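You operate a simulated robot arm through the tools that you are given. There is no shell and no other tool. Be economical: measure what you need, move in short steps, check, and stop when the job is done.

You are at the controls of a simulated two-armed robot. One attempt, no reset.

TASK
On the ironing board, fold the grey hand towel in half and then in half again.

It is judged by the outcome, as a careful person would: the job done as asked, and still so three seconds after it is handed in. It fails if anything else is knocked over, pushed out of place, dropped, spilled or broken. Flat cloth is picked up by pressing the open fingertips on it (5 to 10 N) and closing them slowly along it; thin cloth reads only 2 to 8 mm in the jaws.

THE ROBOT
Two 7-joint arms with two-finger parallel grippers on one trunk, on a base that drives. Base frame: it is fixed to the floor where the robot stands at the start and does not move with it; the origin is under the middle of the robot, x ahead of it, y to its left, z up; the surface under the hand at the start is at about z = 0.88. Readings come in m, degrees, newtons and seconds.
The left shoulder is at the start at [0.05, 0.161, 1.148], the right one opposite. With the tool pointing down near the work surface each hand reaches from about 0.24 to 0.68 m from the robot's upright axis, wherever it stands, measured 20 degrees to its own side. Places, roughly: ironing board [0.5, 0.1, 0.9]. Payload 3.43 kg a hand.
Tool frame (each hand has its own): the origin (TCP) lies between the finger pads and is the grasp point; the fingertips stand 0.03 m ahead of it; z points along the fingers, y is the line along which they close. The gripper opens to 0.094 m. The fingers are 0.028 m wide and 0.01 m thick; the gripper's body (0.05 by 0.096 m) begins 0.055 m behind the TCP.
Orientation is told as [roll, pitch, yaw] about the base's x, y, z axes, in that order, counted from this pose: with the fingers straight down and closing along the base's y, the tool's x points along the base's -x, its y along +y and its z along -z.

THE INTERFACE
- The arms move only by the tool step_arm. It takes "left_series", "right_series" or both (then of equal length, played together; a hand with none holds still); each is a list of rows, each a list of 2 entries, a list of its own where there are three numbers: the shift along the tool's x, y, z in m, then the turn, a rotation vector about the tool's x, y, z in degrees. In form: [[[x, y, z], [rx, ry, rz]], ...]. A call has 1 to 8 rows; each row is the pose to reach, as a shift and turn from the pose commanded when the call began, along the tool's axes at that moment. "left_claw" and "right_claw" are, for a hand that has rows, the finger opening in m, from 0 to 0.094, set as the call begins (left out, the last holds). A row lasts 0.2 s, in which the tool goes at most 0.05 m and 8.6 degrees; a call with a longer step from one row to the next is refused whole, and so is a gripper value outside its range. Where a pose cannot be reached the arm comes as near as it can. A force on the tool above 40 N (or 10 N above the force at the start of the call, whichever is more), or a blocked arm, ends the call early, and 0.2 s more pass. Each finger travels about 0.045 m/s and halts on what it meets, pressing with about 22 N; the grip force reading is that of the motor and also rises with nothing between the fingers. The clock runs only during rows and for 0.2 s after the last one: add rows that repeat a pose to give the fingers time. It gives the time, the measured TCP pose, the force on the tool (base axes), the opening and the grip force at its end, in the units of the frame above (readings bear some noise), with the torque about the TCP (base axes, N m) and any sound that the robot's microphone picked up.
- Cameras (640 x 400 px; columns grow to the right, rows downward): "scene" is now at [0.1184, 0.0327, 1.2644]; the picture's right is [0.38, -0.93, 0.00], its down [-0.59, -0.24, -0.77] and it looks along [0.71, 0.29, -0.64] (base axes); focal length 214 px, centre (320, 200). "left" rides on the left gripper at [0.076, -0.014, -0.102] in its tool frame; the picture's right is [0.18, 0.98, 0.00], its down [-0.75, 0.14, -0.64] and it looks along [-0.63, 0.12, 0.77] (tool axes); focal length 243 px, centre (320, 200). "right" rides on the right gripper at [0.076, 0.014, -0.102] in its tool frame; the picture's right is [-0.18, 0.98, 0.00], its down [-0.75, -0.14, -0.64] and it looks along [-0.63, -0.12, 0.77] (tool axes); focal length 243 px, centre (320, 200). There is no depth. A picture from a camera that has moved, and an enlarged one, comes with that camera's place and axes in the base frame and with its lens.
- camera(camera): a new picture of that camera. No time passes.
- lift_body(by): slides the trunk up (or, below 0, down) by that many m; the arms and the scene camera ride with it, the base frame stays. It gives what a move gives, with no picture.
- drive_base(legs): drives the robot by 1 to 6 legs, each [ahead, left, turn to the left] in m, m and degrees, along the robot's own axes; the way and the turn of a leg run together, so that a leg with both is an arc; at most 1.5 m and 180 degrees a leg. The arms and the cameras ride along, it lands a little off, and it stops where it bumps. It gives what a move gives.
- turn_head(pan, tilt): turns the head with the scene camera to pan (to the left, within 80 degrees either way) and tilt (down, from -29 to 69), counted from straight ahead of the robot. It gives what a move gives.
- zoom(camera, box): a new picture of the part [left, top, right, bottom] of that camera's present view, enlarged. No time passes.
- hand_in(): hands the job in; it is judged then, once.

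Go step by step. Nothing tells you exact positions but the pictures and the camera data: compare them with the known pose of the tool, close in by small moves and look again before you grip or let go. The budget is 120 turns and 100 pictures, counting those below and the enlarged ones. Unless the task says otherwise, let go and move clear before handing in, and close with one line.

The tools are called after "Call:" as a command line: name --argument value ..., lists and objects as JSON in quotes. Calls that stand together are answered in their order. step_arm: Moves the arms, as the interface text tells. Its arguments: {"type":"object","properties":{"left_series":{"type":"array","items":{"type":"array"}},"left_claw":{"type":"number"},"right_series":{"type":"array","items":{"type":"array"}},"right_claw":{"type":"number"}},"required":[]} The other tools are called the same way: lift_body (by) slides the trunk up or down; drive_base (legs) drives the base; turn_head (pan, tilt) turns the head that bears the scene camera; camera (camera) takes a picture; zoom (camera, box) takes an enlarged picture of a part of a camera's view; hand_in () hands the job in.

At the start:

```text
t: 0.0
left_eef_pos: [0.4725, 0.2608, 1.1086]
left_tcp_rot: [0.0, 0.0, 0.1]
left_force: [0.4, 0.1, -0.1]
left_wrist_torque: [0.01, -0.01, -0.01]
left_width: 0.0939
left_finger_force: 0.1
right_eef_pos: [0.4362, -0.0911, 1.0967]
right_tcp_rot: [0.0, 0.0, 0.0]
right_force: [0.2, -0.2, -0.3]
right_wrist_torque: [0.0, -0.03, 0.0]
right_width: 0.0937
right_finger_force: 0.0
trunk travel left (down, up): [-0.175, 0.092]
robot x, y, heading: [-0.0031, -0.0006, 0.0]
head pan, tilt: [22.1, 39.9]
```

scene: 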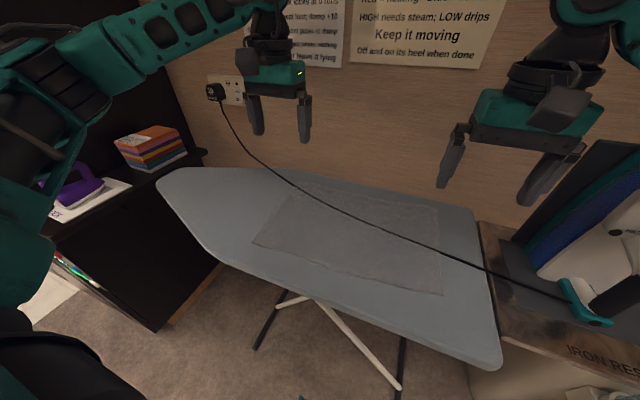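
right: 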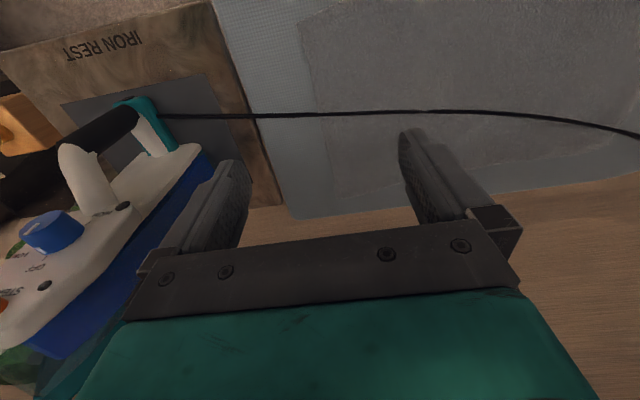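
left: 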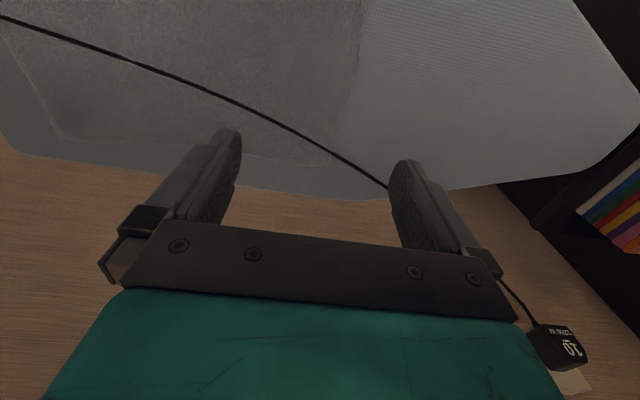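

I see the grey towel on the board with the iron's cord lying across or above it. I'll enlarge the view to find the corners and the cord.

Call:
zoom --camera "scene" --box '[220, 150, 500, 325]'

Call:
zoom --camera "scene" --box '[440, 130, 640, 400]'

```text
2.29 times, centred on (360, 238) of scene
camera zoom: at [0.1184, 0.0327, 1.2644], right [0.38, -0.93, 0.0], down [-0.59, -0.24, -0.77], along [0.71, 0.29, -0.64], focal length 490 px, centre (229, 114)
```

zoom: 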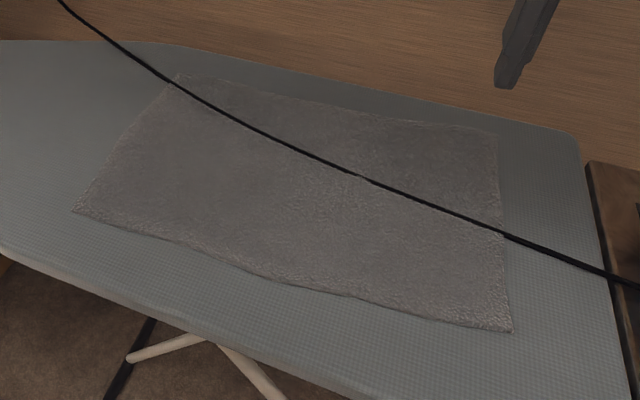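

```text
1.48 times, centred on (540, 265) of scene
camera zoom: at [0.1184, 0.0327, 1.2644], right [0.38, -0.93, 0.0], down [-0.59, -0.24, -0.77], along [0.71, 0.29, -0.64], focal length 318 px, centre (-6, 104)
```

zoom: 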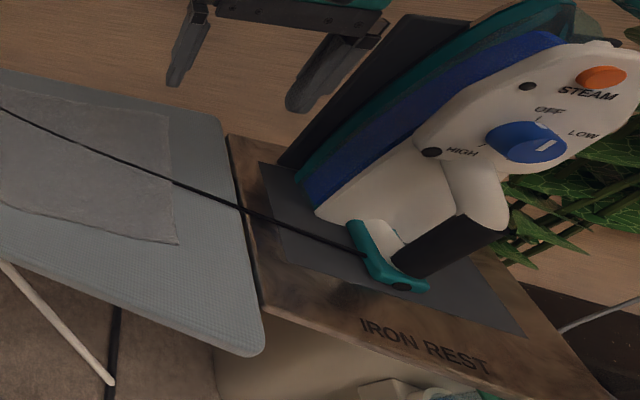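

The towel spans about x 0.35–0.62, y −0.1–0.3, with the cord lying loosely across its far half. My plan is to grip both near corners and draw the towel towards me from under the cord. Then I'll fold it clear of the cord. First I back the base up a little.

Call:
drive_base --legs '[[-0.1, 0, 0]]'

```text
t: 1.2
left_eef_pos: [0.371, 0.2592, 1.1099]
left_tcp_rot: [0.0, 0.0, 0.1]
left_force: [-0.4, -0.6, 0.8]
left_wrist_torque: [0.01, 0.0, 0.0]
left_width: 0.094
left_finger_force: 0.0
right_eef_pos: [0.3347, -0.0913, 1.0987]
right_tcp_rot: [-0.1, -0.1, 0.0]
right_force: [-0.7, -0.5, -0.1]
right_wrist_torque: [-0.03, 0.01, -0.01]
right_width: 0.0939
right_finger_force: 0.0
trunk travel left (down, up): [-0.175, 0.092]
robot x, y, heading: [-0.1083, 0.001, -0.1]
head pan, tilt: [22.1, 39.9]
```

Lowering both hands to about 6 cm above the near corners, with the fingers partly closed, then looking.

Call:
step_arm --left_series '[[[0.003, 0.001, 0.035], [0, 0, 0]], [[0.006, 0.002, 0.07], [0, 0, 0]], [[0.009, 0.003, 0.105], [0, 0, 0]], [[0.011, 0.004, 0.14], [0, 0, 0]], [[0.011, 0.004, 0.14], [0, 0, 0]]]' --right_series '[[[-0.015, 0.004, 0.032], [0, 0, 0]], [[-0.03, 0.008, 0.065], [0, 0, 0]], [[-0.042, 0.012, 0.097], [0, 0, 0]], [[-0.055, 0.015, 0.129], [0, 0, 0]], [[-0.055, 0.015, 0.129], [0, 0, 0]]]' --left_claw 0.045 --right_claw 0.045

Call:
camera --camera "left"

Call:
camera --camera "right"

Call:
camera --camera "scene"

```text
t: 2.4
left_eef_pos: [0.3602, 0.2634, 0.9697]
left_tcp_rot: [0.0, 0.0, 0.1]
left_force: [0.5, -1.3, -0.4]
left_wrist_torque: [-0.03, -0.01, -0.01]
left_width: 0.0452
left_finger_force: 0.1
right_eef_pos: [0.3919, -0.0776, 0.9698]
right_tcp_rot: [0.0, 0.0, 0.1]
right_force: [1.1, -0.3, 0.2]
right_wrist_torque: [0.01, 0.02, -0.01]
right_width: 0.0451
right_finger_force: 0.1
trunk travel left (down, up): [-0.175, 0.092]
robot x, y, heading: [-0.1, -0.0013, 0.0]
head pan, tilt: [22.1, 39.9]
```

```text
94 pictures are left
camera left: at [0.2847, 0.2498, 1.0707], right [-0.19, 0.98, 0.0], down [0.75, 0.14, 0.64], along [0.63, 0.12, -0.77], focal length 243 px, centre (320, 200)
```

left: 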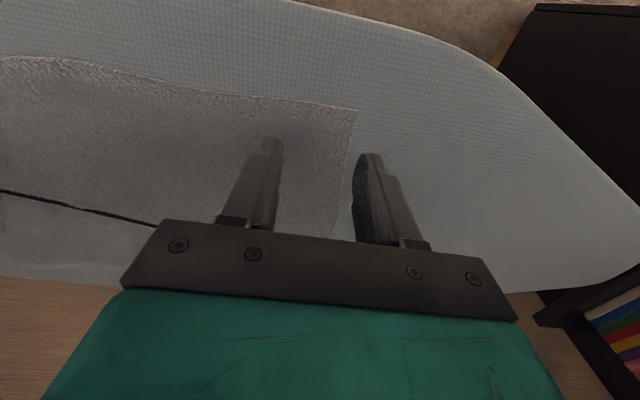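

```text
93 pictures are left
camera right: at [0.3156, -0.0626, 1.0721], right [0.18, 0.98, 0.0], down [0.75, -0.14, 0.64], along [0.63, -0.12, -0.77], focal length 243 px, centre (320, 200)
```

right: 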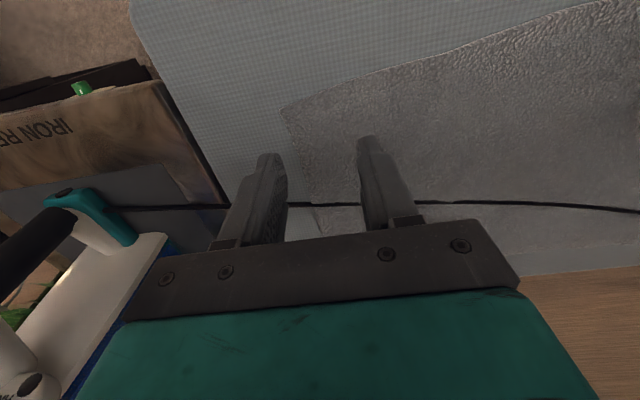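

```text
92 pictures are left
camera scene: at [0.0174, 0.0327, 1.2644], right [0.38, -0.93, 0.0], down [-0.59, -0.24, -0.77], along [0.71, 0.29, -0.64], focal length 214 px, centre (320, 200)
```

scene: 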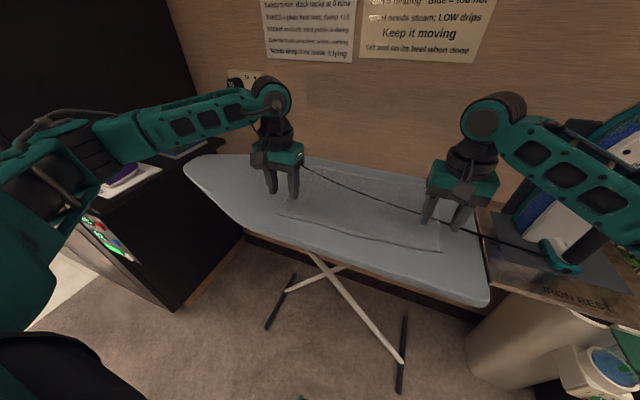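

Corners at about (0.346, 0.289) on the left and (0.377, −0.105) on the right, surface near z 0.88. I'll centre the hands just inside them and come down to just above the cloth.

Call:
step_arm --left_series '[[[0.002, -0.01, 0.025], [0, 0, 0]], [[0.002, -0.01, 0.05], [0, 0, 0]], [[0.002, -0.01, 0.056], [0, 0, 0]], [[0.002, -0.01, 0.056], [0, 0, 0]]]' --right_series '[[[0.006, 0.009, 0.025], [0, 0, 0]], [[0.006, 0.009, 0.05], [0, 0, 0]], [[0.006, 0.009, 0.056], [0, 0, 0]], [[0.006, 0.009, 0.056], [0, 0, 0]]]'

Call:
camera --camera "left"

Call:
camera --camera "right"

```text
t: 3.4
left_eef_pos: [0.3582, 0.2516, 0.9154]
left_tcp_rot: [0.0, -0.1, 0.1]
left_force: [0.1, 0.2, 1.0]
left_wrist_torque: [0.0, -0.03, 0.03]
left_width: 0.045
left_finger_force: 0.1
right_eef_pos: [0.3856, -0.0655, 0.9136]
right_tcp_rot: [0.0, -0.1, 0.0]
right_force: [-1.5, -1.5, 6.7]
right_wrist_torque: [-0.05, 0.04, 0.0]
right_width: 0.0453
right_finger_force: 0.0
trunk travel left (down, up): [-0.175, 0.092]
robot x, y, heading: [-0.0989, 0.0016, 0.1]
head pan, tilt: [22.1, 39.9]
```

```text
91 pictures are left
camera left: at [0.2825, 0.2384, 1.0152], right [-0.19, 0.98, 0.0], down [0.75, 0.14, 0.64], along [0.63, 0.12, -0.77], focal length 243 px, centre (320, 200)
```

left: 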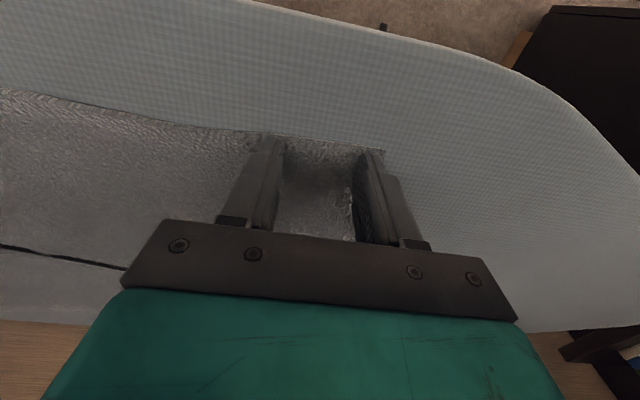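

```text
90 pictures are left
camera right: at [0.3082, -0.0517, 1.0162], right [0.18, 0.98, 0.0], down [0.75, -0.14, 0.64], along [0.63, -0.12, -0.77], focal length 243 px, centre (320, 200)
```

right: 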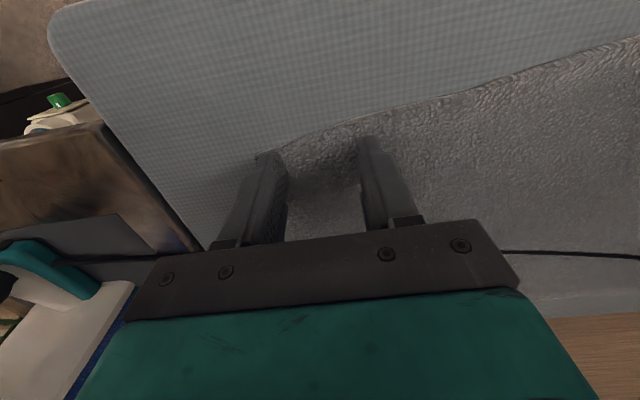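

The right fingertips press with about 7 N and the left barely touch. I'll press the left one down 2 mm.

Call:
step_arm --left_series '[[[0, 0, 0.002], [0, 0, 0]], [[0, 0, 0.0025], [0, 0, 0]]]' --right_series '[[[0, 0, 0], [0, 0, 0]], [[0, 0, 0], [0, 0, 0]]]'

```text
t: 4.0
left_eef_pos: [0.3587, 0.2529, 0.9136]
left_tcp_rot: [0.0, -0.2, 0.1]
left_force: [-2.9, 2.2, 10.3]
left_wrist_torque: [0.14, 0.05, 0.0]
left_width: 0.045
left_finger_force: 0.1
right_eef_pos: [0.3844, -0.0656, 0.9124]
right_tcp_rot: [0.0, -0.1, 0.0]
right_force: [1.8, -1.0, 5.9]
right_wrist_torque: [-0.04, -0.03, 0.04]
right_width: 0.0454
right_finger_force: 0.1
trunk travel left (down, up): [-0.175, 0.092]
robot x, y, heading: [-0.1013, -0.0016, 0.0]
head pan, tilt: [22.1, 39.9]
```

Both press well, so I'm closing slowly in stages.

Call:
step_arm --left_series '[[[0, 0, 0], [0, 0, 0]], [[0, 0, 0], [0, 0, 0]]]' --right_series '[[[0, 0, 0.0005], [0, 0, 0]], [[0, 0, 0.0005], [0, 0, 0]]]' --left_claw 0.03 --right_claw 0.03

Call:
step_arm --left_series '[[[0, 0, 0], [0, 0, 0]], [[0, 0, 0], [0, 0, 0]]]' --right_series '[[[0, 0, 0], [0, 0, 0]], [[0, 0, 0], [0, 0, 0]]]' --left_claw 0.015 --right_claw 0.015

Call:
step_arm --left_series '[[[0, 0, 0], [0, 0, 0]], [[0, 0, 0], [0, 0, 0]], [[0, 0, 0], [0, 0, 0]]]' --right_series '[[[0, 0, 0], [0, 0, 0]], [[0, 0, 0], [0, 0, 0]], [[0, 0, 0], [0, 0, 0]]]' --left_claw 0.0 --right_claw 0.0

Call:
camera --camera "left"

Call:
camera --camera "right"

```text
t: 4.6
left_eef_pos: [0.3585, 0.2509, 0.9124]
left_tcp_rot: [-0.1, -0.2, 0.2]
left_force: [2.2, -4.0, 10.8]
left_wrist_torque: [-0.02, -0.13, -0.02]
left_width: 0.0286
left_finger_force: 0.2
right_eef_pos: [0.383, -0.0656, 0.9136]
right_tcp_rot: [0.1, -0.1, 0.1]
right_force: [0.3, 2.9, 10.4]
right_wrist_torque: [0.13, -0.02, -0.03]
right_width: 0.0283
right_finger_force: 0.1
trunk travel left (down, up): [-0.175, 0.092]
robot x, y, heading: [-0.1007, 0.0024, -0.2]
head pan, tilt: [22.1, 39.9]
```

```text
t: 5.2
left_eef_pos: [0.3578, 0.2516, 0.9136]
left_tcp_rot: [0.0, -0.2, 0.1]
left_force: [1.6, -1.0, 13.9]
left_wrist_torque: [0.01, -0.11, 0.01]
left_width: 0.0159
left_finger_force: 0.8
right_eef_pos: [0.3846, -0.0672, 0.9125]
right_tcp_rot: [0.1, 0.0, 0.0]
right_force: [0.7, 2.2, 11.2]
right_wrist_torque: [0.08, -0.04, 0.02]
right_width: 0.0154
right_finger_force: 0.5
trunk travel left (down, up): [-0.175, 0.092]
robot x, y, heading: [-0.101, -0.0029, -0.0]
head pan, tilt: [22.1, 39.9]
```

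```text
t: 6.0
left_eef_pos: [0.3584, 0.2508, 0.9123]
left_tcp_rot: [-0.1, -0.1, 0.2]
left_force: [0.7, -3.3, 13.7]
left_wrist_torque: [-0.08, -0.08, 0.0]
left_width: 0.0072
left_finger_force: 21.7
right_eef_pos: [0.384, -0.0658, 0.9127]
right_tcp_rot: [0.2, 0.0, 0.0]
right_force: [0.1, 4.0, 11.3]
right_wrist_torque: [0.14, 0.0, 0.02]
right_width: 0.0076
right_finger_force: 21.7
trunk travel left (down, up): [-0.175, 0.092]
robot x, y, heading: [-0.1012, -0.0003, -0.2]
head pan, tilt: [22.1, 39.9]
```

```text
89 pictures are left
camera left: at [0.2818, 0.2378, 1.0136], right [-0.19, 0.98, 0.0], down [0.75, 0.14, 0.64], along [0.63, 0.12, -0.76], focal length 243 px, centre (320, 200)
```

left: 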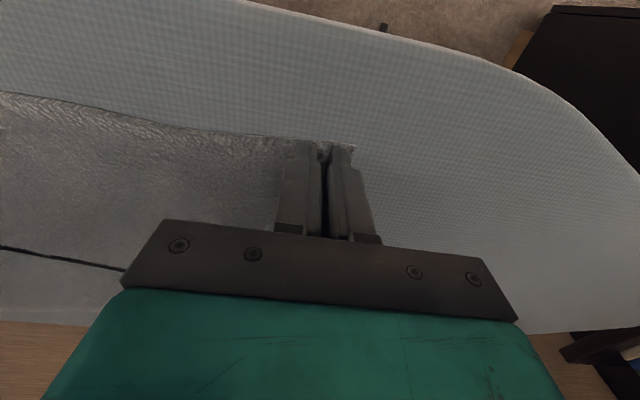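

```text
88 pictures are left
camera right: at [0.3063, -0.0523, 1.0157], right [0.18, 0.98, 0.0], down [0.75, -0.14, 0.64], along [0.63, -0.12, -0.77], focal length 243 px, centre (320, 200)
```

right: 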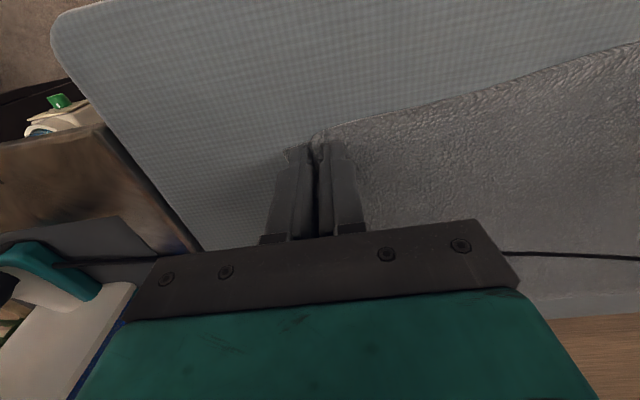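

Both corners are held at 7 mm. I'm lifting a few millimetres and starting to draw the towel towards me and slightly left, watching the cord.

Call:
step_arm --left_series '[[[0.003, 0, -0.005], [0, 0, 0]], [[0.012, 0.003, -0.008], [0, 0, 0]], [[0.024, 0.007, -0.008], [0, 0, 0]], [[0.036, 0.011, -0.008], [0, 0, 0]], [[0.048, 0.016, -0.008], [0, 0, 0]], [[0.06, 0.02, -0.008], [0, 0, 0]]]' --right_series '[[[0.003, 0, -0.005], [0, 0, 0]], [[0.018, 0.003, -0.008], [0, 0, 0]], [[0.034, 0.007, -0.008], [0, 0, 0]], [[0.05, 0.011, -0.008], [0, 0, 0]], [[0.066, 0.016, -0.008], [0, 0, 0]], [[0.082, 0.02, -0.008], [0, 0, 0]]]'

Call:
camera --camera "scene"

Call:
zoom --camera "scene" --box '[220, 130, 500, 305]'

```text
t: 7.4
left_eef_pos: [0.2987, 0.2716, 0.9201]
left_tcp_rot: [-0.1, 0.0, 0.3]
left_force: [0.9, -3.8, -0.4]
left_wrist_torque: [-0.15, -0.02, -0.07]
left_width: 0.0065
left_finger_force: 21.9
right_eef_pos: [0.3029, -0.0456, 0.9203]
right_tcp_rot: [-0.1, 0.0, -0.1]
right_force: [0.1, 4.3, -0.8]
right_wrist_torque: [0.15, -0.01, -0.01]
right_width: 0.007
right_finger_force: 21.8
trunk travel left (down, up): [-0.175, 0.092]
robot x, y, heading: [-0.1022, 0.0027, -0.1]
head pan, tilt: [22.1, 39.9]
```

```text
87 pictures are left
camera scene: at [0.0173, 0.0328, 1.2644], right [0.38, -0.93, 0.0], down [-0.59, -0.24, -0.77], along [0.71, 0.29, -0.64], focal length 214 px, centre (320, 200)
```

scene: 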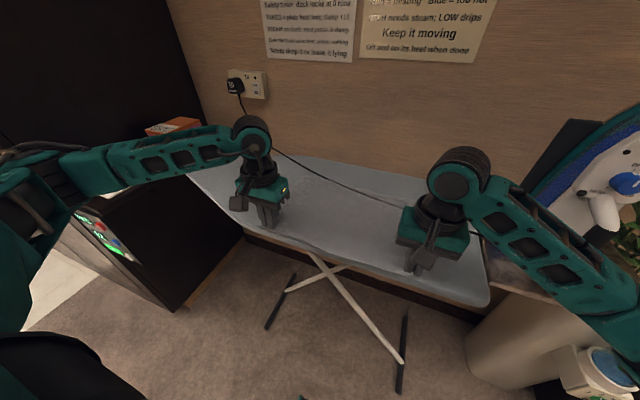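

```text
2.29 times, centred on (360, 218) of scene
camera zoom: at [0.0173, 0.0328, 1.2644], right [0.38, -0.93, 0.0], down [-0.59, -0.24, -0.77], along [0.71, 0.29, -0.64], focal length 490 px, centre (229, 160)
```

zoom: 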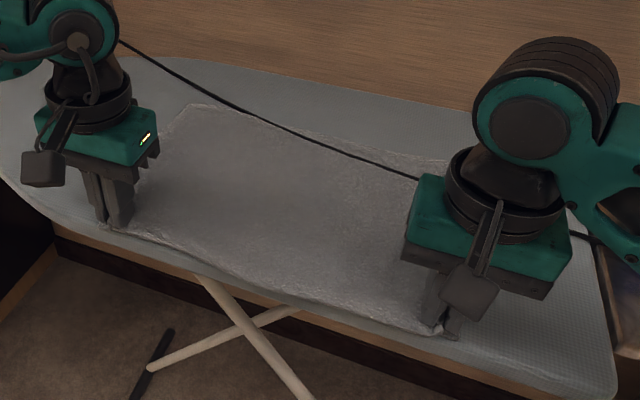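

The towel slides smoothly and the cord stays put. I'll continue the draw.

Call:
step_arm --left_series '[[[0.013, 0.003, -0.002], [0, 0, 0]], [[0.026, 0.007, -0.002], [0, 0, 0]], [[0.039, 0.011, -0.002], [0, 0, 0]], [[0.052, 0.016, -0.002], [0, 0, 0]], [[0.065, 0.02, -0.002], [0, 0, 0]], [[0.065, 0.02, -0.002], [0, 0, 0]]]' --right_series '[[[0.017, 0.003, -0.002], [0, 0, 0]], [[0.034, 0.007, -0.002], [0, 0, 0]], [[0.051, 0.011, -0.002], [0, 0, 0]], [[0.068, 0.016, -0.002], [0, 0, 0]], [[0.085, 0.02, -0.002], [0, 0, 0]], [[0.085, 0.02, -0.002], [0, 0, 0]]]'

Call:
camera --camera "scene"

Call:
zoom --camera "scene" --box '[220, 130, 500, 305]'

```text
t: 8.8
left_eef_pos: [0.2348, 0.2926, 0.9208]
left_tcp_rot: [-0.1, 0.0, 0.0]
left_force: [0.7, -7.1, 0.1]
left_wrist_torque: [-0.28, -0.02, -0.04]
left_width: 0.0065
left_finger_force: 22.0
right_eef_pos: [0.2154, -0.0266, 0.9229]
right_tcp_rot: [0.0, 0.0, 0.0]
right_force: [0.6, 7.6, 0.5]
right_wrist_torque: [0.2, -0.02, 0.01]
right_width: 0.007
right_finger_force: 22.3
trunk travel left (down, up): [-0.175, 0.092]
robot x, y, heading: [-0.1018, -0.0033, 0.3]
head pan, tilt: [22.1, 39.9]
```

```text
85 pictures are left
camera scene: at [0.0175, 0.0327, 1.2644], right [0.38, -0.93, 0.0], down [-0.59, -0.24, -0.77], along [0.71, 0.29, -0.64], focal length 214 px, centre (320, 200)
```

scene: 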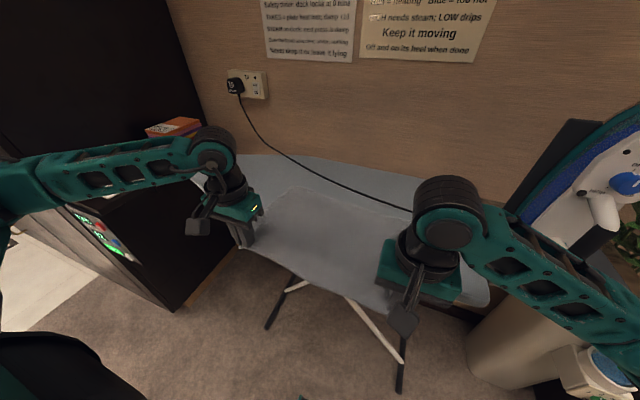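

```text
2.29 times, centred on (360, 218) of scene
camera zoom: at [0.0175, 0.0327, 1.2644], right [0.38, -0.93, 0.0], down [-0.59, -0.24, -0.77], along [0.71, 0.29, -0.64], focal length 490 px, centre (229, 160)
```

zoom: 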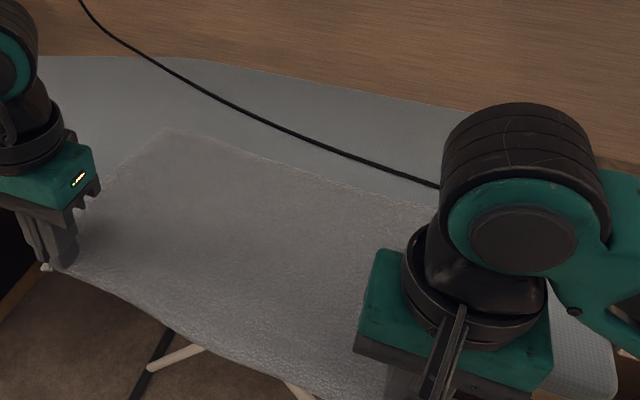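

The towel is clear of the cord. I'll pull the right hand slightly more, then lift both corners, tilting the hands so the hem turns over properly.

Call:
step_arm --left_series '[[[0.01, 0, 0], [0, 0, 0]], [[0.008, -0.002, -0.025], [0, 6, 0]], [[0.0, -0.002, -0.05], [0, 13, 0]], [[-0.02, -0.002, -0.075], [0, 20, 0]], [[-0.045, -0.002, -0.095], [0, 27, 0]], [[-0.045, -0.002, -0.095], [0, 30, 0]]]' --right_series '[[[0.02, 0, 0], [0, 0, 0]], [[0.018, 0.002, -0.025], [0, 6, 0]], [[0.01, 0.002, -0.05], [0, 13, 0]], [[-0.01, 0.002, -0.075], [0, 20, 0]], [[-0.035, 0.002, -0.095], [0, 27, 0]], [[-0.035, 0.002, -0.095], [0, 30, 0]]]'

Call:
camera --camera "scene"

Call:
camera --camera "left"

Call:
camera --camera "right"

```text
t: 10.2
left_eef_pos: [0.2802, 0.2898, 1.0168]
left_tcp_rot: [-0.1, 30.1, 0.1]
left_force: [-1.2, -5.8, -0.4]
left_wrist_torque: [-0.15, 0.02, 0.02]
left_width: 0.0062
left_finger_force: 22.4
right_eef_pos: [0.2521, -0.0248, 1.0181]
right_tcp_rot: [0.1, 30.1, 0.1]
right_force: [0.5, 4.7, 0.8]
right_wrist_torque: [0.09, -0.01, -0.1]
right_width: 0.007
right_finger_force: 22.5
trunk travel left (down, up): [-0.175, 0.092]
robot x, y, heading: [-0.1017, -0.0008, -0.2]
head pan, tilt: [22.1, 39.9]
```

```text
83 pictures are left
camera scene: at [0.0174, 0.0327, 1.2644], right [0.38, -0.93, 0.0], down [-0.59, -0.24, -0.77], along [0.71, 0.29, -0.64], focal length 214 px, centre (320, 200)
```

scene: 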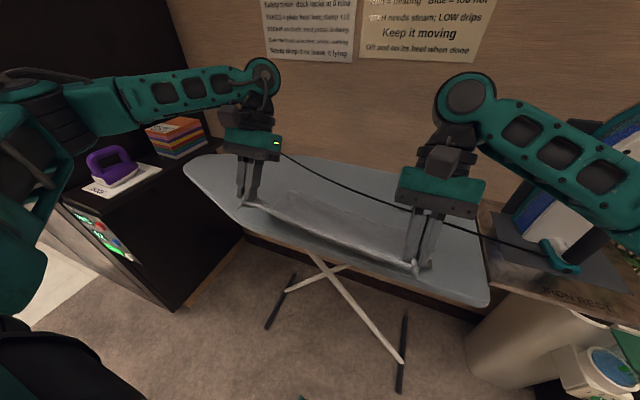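

```text
82 pictures are left
camera left: at [0.2658, 0.277, 1.1424], right [-0.16, 0.98, 0.09], down [0.97, 0.14, 0.18], along [0.16, 0.12, -0.98], focal length 243 px, centre (320, 200)
```

left: 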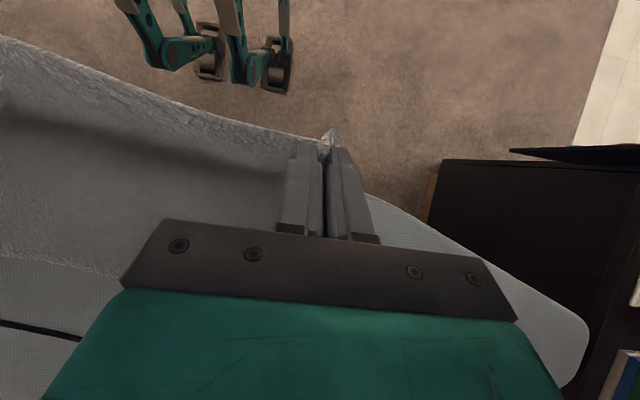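

```text
81 pictures are left
camera right: at [0.2372, -0.0108, 1.1448], right [0.16, 0.98, -0.09], down [0.97, -0.14, 0.18], along [0.16, -0.12, -0.98], focal length 243 px, centre (320, 200)
```

right: 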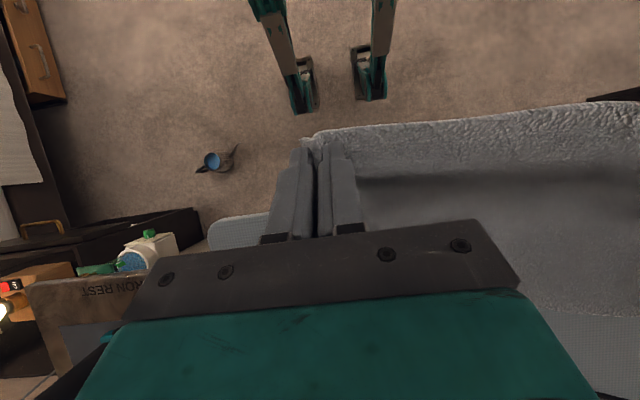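

The near edge is lifted cleanly. I'm carrying it over towards the far edge and tilting further.

Call:
step_arm --left_series '[[[-0.0306, 0, -0.0269], [0, 5, 0]], [[-0.064, 0, -0.049], [0, 11, 0]], [[-0.0953, 0, -0.055], [0, 17, 0]], [[-0.1226, 0, -0.0477], [0, 20, 0]], [[-0.1226, 0, -0.0477], [0, 20, 0]]]' --right_series '[[[-0.0306, 0, -0.0269], [0, 5, 0]], [[-0.064, 0, -0.049], [0, 11, 0]], [[-0.0953, 0, -0.055], [0, 17, 0]], [[-0.1226, 0, -0.0477], [0, 20, 0]], [[-0.1226, 0, -0.0477], [0, 20, 0]]]'

Call:
camera --camera "scene"

Call:
camera --camera "left"

Call:
camera --camera "right"

```text
t: 11.4
left_eef_pos: [0.361, 0.2539, 0.99]
left_tcp_rot: [0.0, 49.6, 0.1]
left_force: [0.6, -0.2, 0.6]
left_wrist_torque: [-0.02, -0.06, 0.02]
left_width: 0.0047
left_finger_force: 21.7
left hand out of reach, approached as far as the arm can: row 3, 4, 5
right_eef_pos: [0.344, 0.0007, 0.9714]
right_tcp_rot: [0.2, 49.9, 0.2]
right_force: [0.1, -0.7, -0.3]
right_wrist_torque: [0.02, 0.03, -0.06]
right_width: 0.0066
right_finger_force: 21.9
right hand out of reach, approached as far as the arm can: row 3, 4, 5
trunk travel left (down, up): [-0.175, 0.092]
robot x, y, heading: [-0.1011, -0.0006, -0.1]
head pan, tilt: [22.1, 39.9]
```

```text
80 pictures are left
camera scene: at [0.0173, 0.0317, 1.2646], right [0.38, -0.93, 0.0], down [-0.59, -0.24, -0.77], along [0.71, 0.29, -0.64], focal length 214 px, centre (320, 200)
```

scene: 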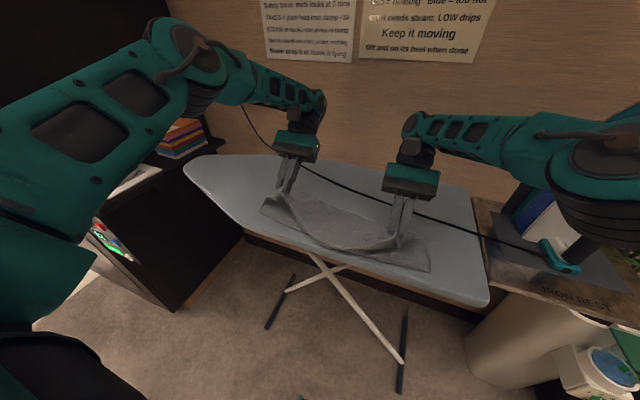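

```text
79 pictures are left
camera left: at [0.3915, 0.2401, 1.1125], right [-0.12, 0.98, 0.14], down [0.98, 0.14, -0.16], along [-0.18, 0.12, -0.98], focal length 243 px, centre (320, 200)
```

left: 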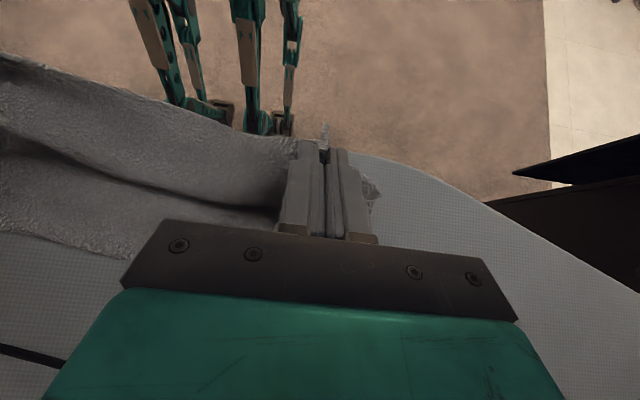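

```text
78 pictures are left
camera right: at [0.3717, 0.0139, 1.0953], right [0.12, 0.98, -0.14], down [0.98, -0.14, -0.16], along [-0.18, -0.12, -0.98], focal length 243 px, centre (320, 200)
```

right: 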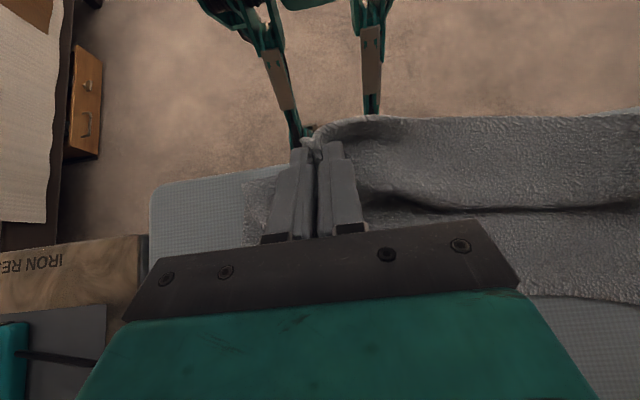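

The 50° tilt is beyond reach here, which pulled the hands inward. I'll ease the tilt back and see where the hands go.

Call:
step_arm --left_series '[[[0, 0, 0], [0, -8, 0]], [[0, 0, 0], [0, -15, 0]]]' --right_series '[[[0, 0, 0], [0, -8, 0]], [[0, 0, 0], [0, -15, 0]]]'

```text
t: 12.0
left_eef_pos: [0.3617, 0.2542, 0.9884]
left_tcp_rot: [0.1, 34.9, 0.2]
left_force: [-0.5, -0.2, -1.0]
left_wrist_torque: [-0.01, 0.01, -0.03]
left_width: 0.0049
left_finger_force: 21.8
right_eef_pos: [0.3419, 0.0013, 0.968]
right_tcp_rot: [0.0, 34.8, 0.0]
right_force: [-0.4, 0.1, 0.3]
right_wrist_torque: [-0.02, 0.0, 0.0]
right_width: 0.0068
right_finger_force: 22.0
trunk travel left (down, up): [-0.175, 0.092]
robot x, y, heading: [-0.1029, -0.0013, -0.3]
head pan, tilt: [22.1, 39.9]
```

Commands are clipped to the reached pose, which is good. Now I'm spreading the hands again and continuing forward at about 30° tilt.

Call:
step_arm --left_series '[[[0.0086, 0.018, -0.0123], [0, 0, 0]], [[0.0172, 0.036, -0.0246], [0, 0, 0]], [[-0.01, 0.036, -0.036], [0, -3, 0]], [[-0.0405, 0.036, -0.0467], [0, -6, 0]], [[-0.0405, 0.036, -0.0467], [0, -6, 0]]]' --right_series '[[[0.0143, -0.013, -0.0205], [0, 0, 0]], [[0.0287, -0.026, -0.041], [0, 0, 0]], [[0, -0.026, -0.05], [0, -3, 0]], [[-0.0303, -0.026, -0.0579], [0, -6, 0]], [[-0.0303, -0.026, -0.0579], [0, -6, 0]]]'

Call:
camera --camera "scene"

Call:
camera --camera "left"

Call:
camera --camera "right"

```text
t: 13.2
left_eef_pos: [0.4208, 0.2883, 1.0021]
left_tcp_rot: [0.0, 29.1, 0.2]
left_force: [0.2, -1.8, 0.1]
left_wrist_torque: [-0.09, 0.01, 0.01]
left_width: 0.0046
left_finger_force: 22.3
right_eef_pos: [0.4, -0.023, 0.9972]
right_tcp_rot: [0.0, 29.0, 0.1]
right_force: [0.1, 1.2, 0.6]
right_wrist_torque: [0.06, 0.0, -0.04]
right_width: 0.007
right_finger_force: 22.0
trunk travel left (down, up): [-0.175, 0.092]
robot x, y, heading: [-0.0988, 0.0001, -0.0]
head pan, tilt: [22.1, 39.9]
```

```text
77 pictures are left
camera scene: at [0.0173, 0.0327, 1.2644], right [0.38, -0.93, 0.0], down [-0.59, -0.24, -0.77], along [0.71, 0.29, -0.64], focal length 214 px, centre (320, 200)
```

scene: 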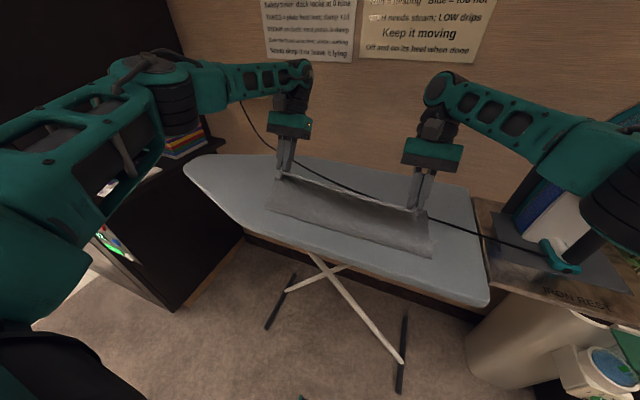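

```text
76 pictures are left
camera left: at [0.4038, 0.2748, 1.1278], right [-0.16, 0.98, 0.09], down [0.97, 0.14, 0.2], along [0.18, 0.12, -0.98], focal length 243 px, centre (320, 200)
```

left: 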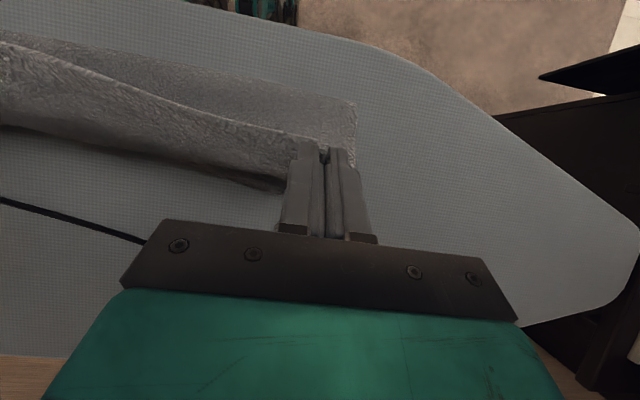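

```text
75 pictures are left
camera right: at [0.3833, -0.0083, 1.1238], right [0.16, 0.98, -0.09], down [0.97, -0.14, 0.2], along [0.18, -0.12, -0.98], focal length 243 px, centre (320, 200)
```

right: 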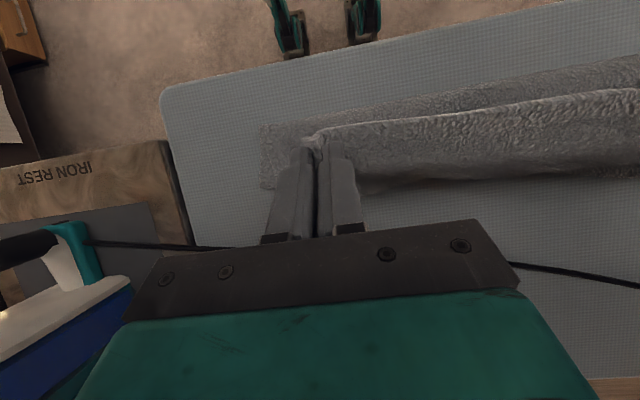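

The earlier inward slip dragged the far half forward, so the fold line is off (about 8 cm underneath, the rest in the air). I'll lay the near half back down towards me and redo the fold more gently.

Call:
step_arm --left_series '[[[0.0282, 0, 0.0317], [0, 0, 0]], [[0.0564, 0, 0.0634], [0, -5, 0]], [[0.0846, 0, 0.0951], [0, -10, 0]], [[0.1128, 0, 0.1268], [0, -15, 0]], [[0.141, 0, 0.1585], [0, -20, 0]], [[0.141, 0, 0.1585], [0, -20, 0]]]' --right_series '[[[0.0282, 0, 0.0317], [0, 0, 0]], [[0.0564, 0, 0.0634], [0, -5, 0]], [[0.0846, 0, 0.0951], [0, -10, 0]], [[0.1128, 0, 0.1268], [0, -15, 0]], [[0.141, 0, 0.1585], [0, -20, 0]], [[0.141, 0, 0.1585], [0, -20, 0]]]'

Call:
camera --camera "scene"

Call:
zoom --camera "scene" --box '[220, 130, 500, 305]'

Call:
camera --camera "right"

```text
t: 14.6
left_eef_pos: [0.2219, 0.2925, 0.9326]
left_tcp_rot: [0.0, 8.9, 0.3]
left_force: [-0.2, -3.2, 0.7]
left_wrist_torque: [-0.15, 0.01, 0.03]
left_width: 0.0047
left_finger_force: 21.8
right_eef_pos: [0.1982, -0.0225, 0.9248]
right_tcp_rot: [0.0, 9.0, 0.0]
right_force: [0.4, 3.7, 0.0]
right_wrist_torque: [0.15, -0.04, -0.05]
right_width: 0.0071
right_finger_force: 22.9
trunk travel left (down, up): [-0.175, 0.092]
robot x, y, heading: [-0.1036, 0.0021, -0.0]
head pan, tilt: [22.1, 39.9]
```

```text
74 pictures are left
camera scene: at [0.0176, 0.0327, 1.2644], right [0.38, -0.93, 0.0], down [-0.59, -0.24, -0.77], along [0.71, 0.29, -0.64], focal length 214 px, centre (320, 200)
```

scene: 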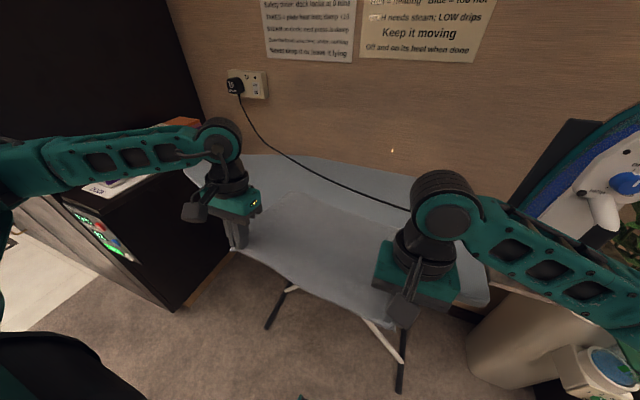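

```text
2.29 times, centred on (360, 218) of scene
camera zoom: at [0.0176, 0.0327, 1.2644], right [0.38, -0.93, 0.0], down [-0.59, -0.24, -0.77], along [0.71, 0.29, -0.64], focal length 490 px, centre (229, 160)
```

zoom: 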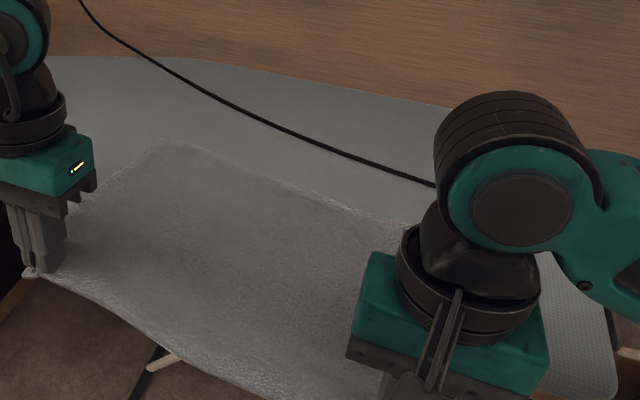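

```text
72 pictures are left
camera right: at [0.1383, -0.0091, 1.0386], right [0.18, 0.98, -0.03], down [0.84, -0.14, 0.52], along [0.5, -0.12, -0.86], focal length 243 px, centre (320, 200)
```

right: 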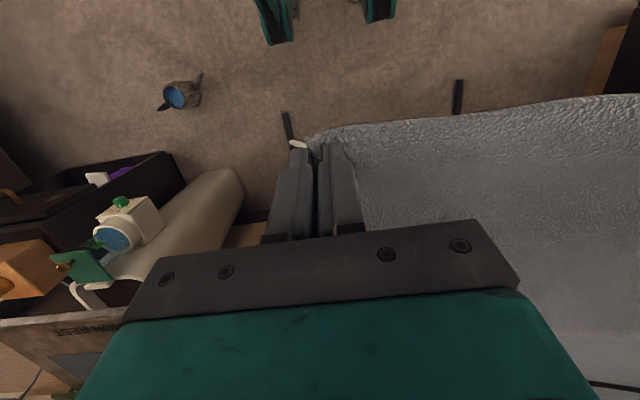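

The towel is flat again. Now the gentler arc, at lower height and with a modest tilt.

Call:
step_arm --left_series '[[[-0.0036, 0, -0.0411], [0, 3, 0]], [[-0.0286, 0, -0.0754], [0, 7, 0]], [[-0.0658, 0, -0.0965], [0, 12, 0]], [[-0.1053, 0, -0.1027], [0, 17, 0]], [[-0.148, 0, -0.0892], [0, 20, 0]], [[-0.182, 0, -0.0642], [0, 20, 0]], [[-0.182, 0, -0.0642], [0, 20, 0]]]' --right_series '[[[-0.0036, 0, -0.0411], [0, 3, 0]], [[-0.0286, 0, -0.0754], [0, 7, 0]], [[-0.0658, 0, -0.0965], [0, 12, 0]], [[-0.1053, 0, -0.1027], [0, 17, 0]], [[-0.148, 0, -0.0892], [0, 20, 0]], [[-0.182, 0, -0.0642], [0, 20, 0]], [[-0.182, 0, -0.0642], [0, 20, 0]]]'

Call:
zoom --camera "scene" --box '[220, 130, 500, 305]'

Call:
camera --camera "left"

Call:
camera --camera "right"

```text
t: 16.2
left_eef_pos: [0.4114, 0.2923, 0.9732]
left_tcp_rot: [-0.2, 29.0, 0.0]
left_force: [-0.5, -5.2, -0.2]
left_wrist_torque: [-0.17, 0.0, 0.08]
left_width: 0.0046
left_finger_force: 22.1
right_eef_pos: [0.389, -0.0258, 0.9599]
right_tcp_rot: [0.1, 28.9, 0.1]
right_force: [0.8, 5.2, 0.1]
right_wrist_torque: [0.17, 0.02, -0.08]
right_width: 0.0069
right_finger_force: 21.6
trunk travel left (down, up): [-0.175, 0.092]
robot x, y, heading: [-0.1036, 0.0042, 0.1]
head pan, tilt: [22.1, 39.9]
```

```text
2.29 times, centred on (360, 218) of scene
camera zoom: at [0.0172, 0.0327, 1.2645], right [0.38, -0.93, 0.0], down [-0.59, -0.24, -0.77], along [0.71, 0.29, -0.64], focal length 490 px, centre (229, 160)
```

zoom: 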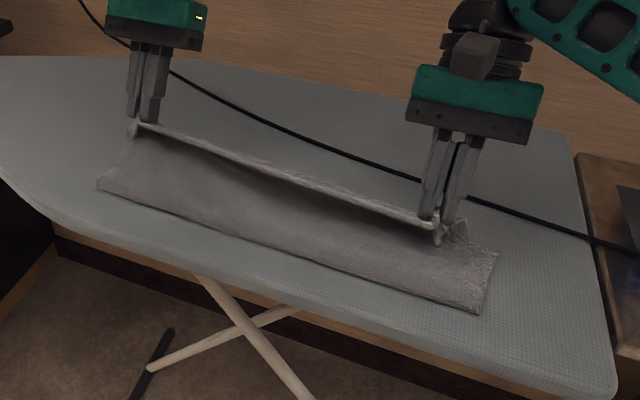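

```text
70 pictures are left
camera left: at [0.3954, 0.2774, 1.098], right [-0.16, 0.98, 0.09], down [0.97, 0.14, 0.2], along [0.18, 0.12, -0.98], focal length 243 px, centre (320, 200)
```

left: 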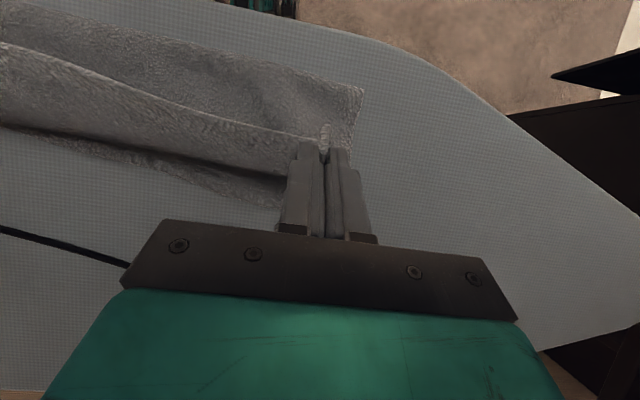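

```text
69 pictures are left
camera right: at [0.3715, -0.0118, 1.0873], right [0.16, 0.98, -0.09], down [0.97, -0.14, 0.2], along [0.18, -0.12, -0.98], focal length 243 px, centre (320, 200)
```

right: 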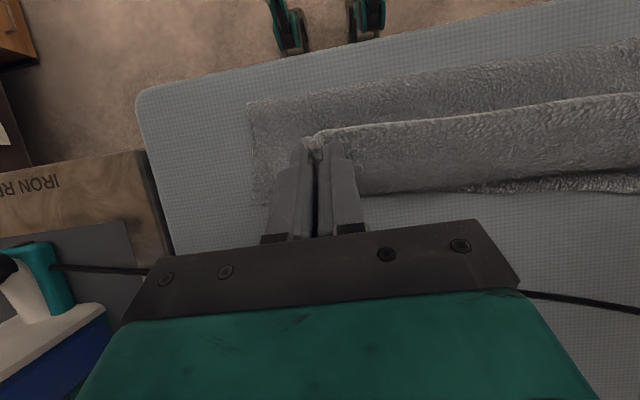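

The fold is forming well, and the far edge stayed where it was. I'm lowering the held hem onto the far edge.

Call:
step_arm --left_series '[[[-0.023, 0, 0.0165], [0, 0, 0]], [[-0.0457, 0, 0.033], [0, 0, 0]], [[-0.0457, 0, 0.033], [0, 0, 0]]]' --right_series '[[[-0.0145, 0, 0.0137], [0, 0, 0]], [[-0.0289, 0, 0.0275], [0, 0, 0]], [[-0.0289, 0, 0.0275], [0, 0, 0]]]'

Call:
zoom --camera "scene" --box '[220, 130, 500, 305]'

Call:
camera --camera "left"

Call:
camera --camera "right"

```text
t: 17.0
left_eef_pos: [0.4352, 0.2914, 0.921]
left_tcp_rot: [0.0, 28.9, 0.0]
left_force: [-4.3, -5.5, 12.3]
left_wrist_torque: [-0.23, 0.23, 0.05]
left_width: 0.0048
left_finger_force: 22.3
right_eef_pos: [0.4013, -0.0249, 0.9239]
right_tcp_rot: [0.1, 29.0, 0.1]
right_force: [-0.7, 6.7, 2.0]
right_wrist_torque: [0.24, -0.01, -0.12]
right_width: 0.0071
right_finger_force: 22.2
trunk travel left (down, up): [-0.175, 0.092]
robot x, y, heading: [-0.1047, -0.0035, -0.2]
head pan, tilt: [22.1, 39.9]
```

```text
2.29 times, centred on (360, 218) of scene
camera zoom: at [0.0158, 0.0322, 1.2648], right [0.38, -0.93, 0.0], down [-0.59, -0.24, -0.77], along [0.71, 0.29, -0.64], focal length 490 px, centre (229, 160)
```

zoom: 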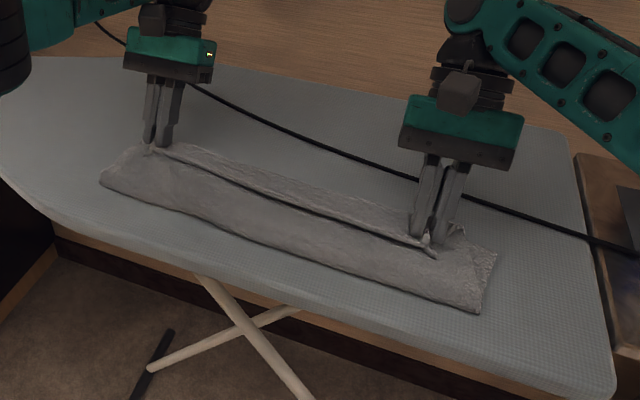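

```text
67 pictures are left
camera left: at [0.4187, 0.2774, 1.0452], right [-0.16, 0.98, 0.09], down [0.97, 0.14, 0.2], along [0.18, 0.12, -0.98], focal length 243 px, centre (320, 200)
```

left: 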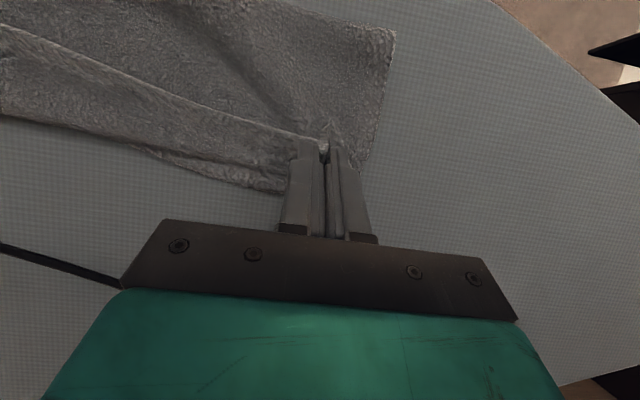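

```text
66 pictures are left
camera right: at [0.3832, -0.0122, 1.0499], right [0.16, 0.98, -0.09], down [0.97, -0.14, 0.2], along [0.18, -0.12, -0.98], focal length 243 px, centre (320, 200)
```

right: 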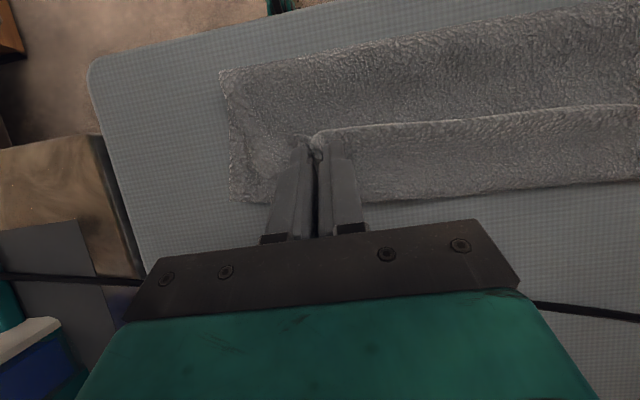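

The hem lands near the far edge but turns back, and the fold line peeled too far forward on the right. Since I still hold both corners, I'll lay it flat again and redo it as a lower, slacker roll.

Call:
step_arm --left_series '[[[0.0146, 0, -0.0263], [0, 0, 0]], [[0.0637, 0, -0.022], [0, -4, 0]], [[0.0987, 0, -0.0026], [0, -8, 0]], [[0.1312, 0, 0.0212], [0, -12, 0]], [[0.159, 0, 0.0537], [0, -16, 0]], [[0.1779, 0, 0.0815], [0, -22, 0]], [[0.1884, 0, 0.0975], [0, -29, 0]], [[0.1884, 0, 0.0975], [0, -29, 0]]]' --right_series '[[[0.0146, 0, -0.0263], [0, 0, 0]], [[0.0637, 0, -0.022], [0, -4, 0]], [[0.0987, 0, -0.0026], [0, -8, 0]], [[0.1312, 0, 0.0212], [0, -12, 0]], [[0.159, 0, 0.0537], [0, -16, 0]], [[0.1779, 0, 0.0815], [0, -22, 0]], [[0.1884, 0, 0.0975], [0, -29, 0]], [[0.1884, 0, 0.0975], [0, -29, 0]]]'

Call:
zoom --camera "scene" --box '[220, 130, 500, 305]'

```text
t: 18.8
left_eef_pos: [0.2227, 0.2925, 0.9224]
left_tcp_rot: [0.0, -0.1, 0.1]
left_force: [0.3, -4.1, -1.0]
left_wrist_torque: [-0.16, 0.07, -0.02]
left_width: 0.0046
left_finger_force: 21.8
right_eef_pos: [0.1865, -0.0235, 0.9289]
right_tcp_rot: [0.0, -0.1, 0.0]
right_force: [0.5, 4.3, -0.3]
right_wrist_torque: [0.18, 0.02, 0.01]
right_width: 0.0073
right_finger_force: 22.0
trunk travel left (down, up): [-0.175, 0.092]
robot x, y, heading: [-0.1019, 0.0005, -0.0]
head pan, tilt: [22.1, 39.9]
```

```text
2.29 times, centred on (360, 218) of scene
camera zoom: at [0.0176, 0.0327, 1.2644], right [0.38, -0.93, 0.0], down [-0.59, -0.24, -0.77], along [0.71, 0.29, -0.64], focal length 490 px, centre (229, 160)
```

zoom: 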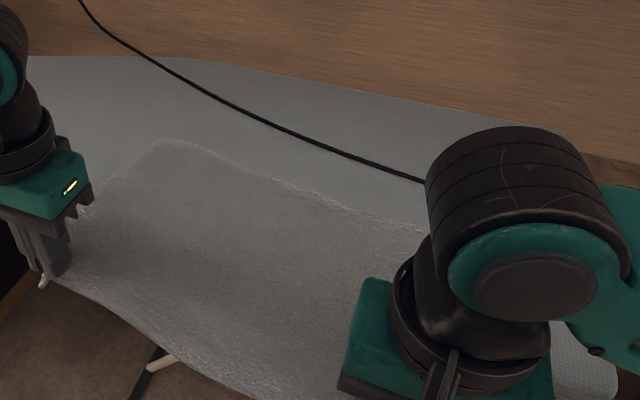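

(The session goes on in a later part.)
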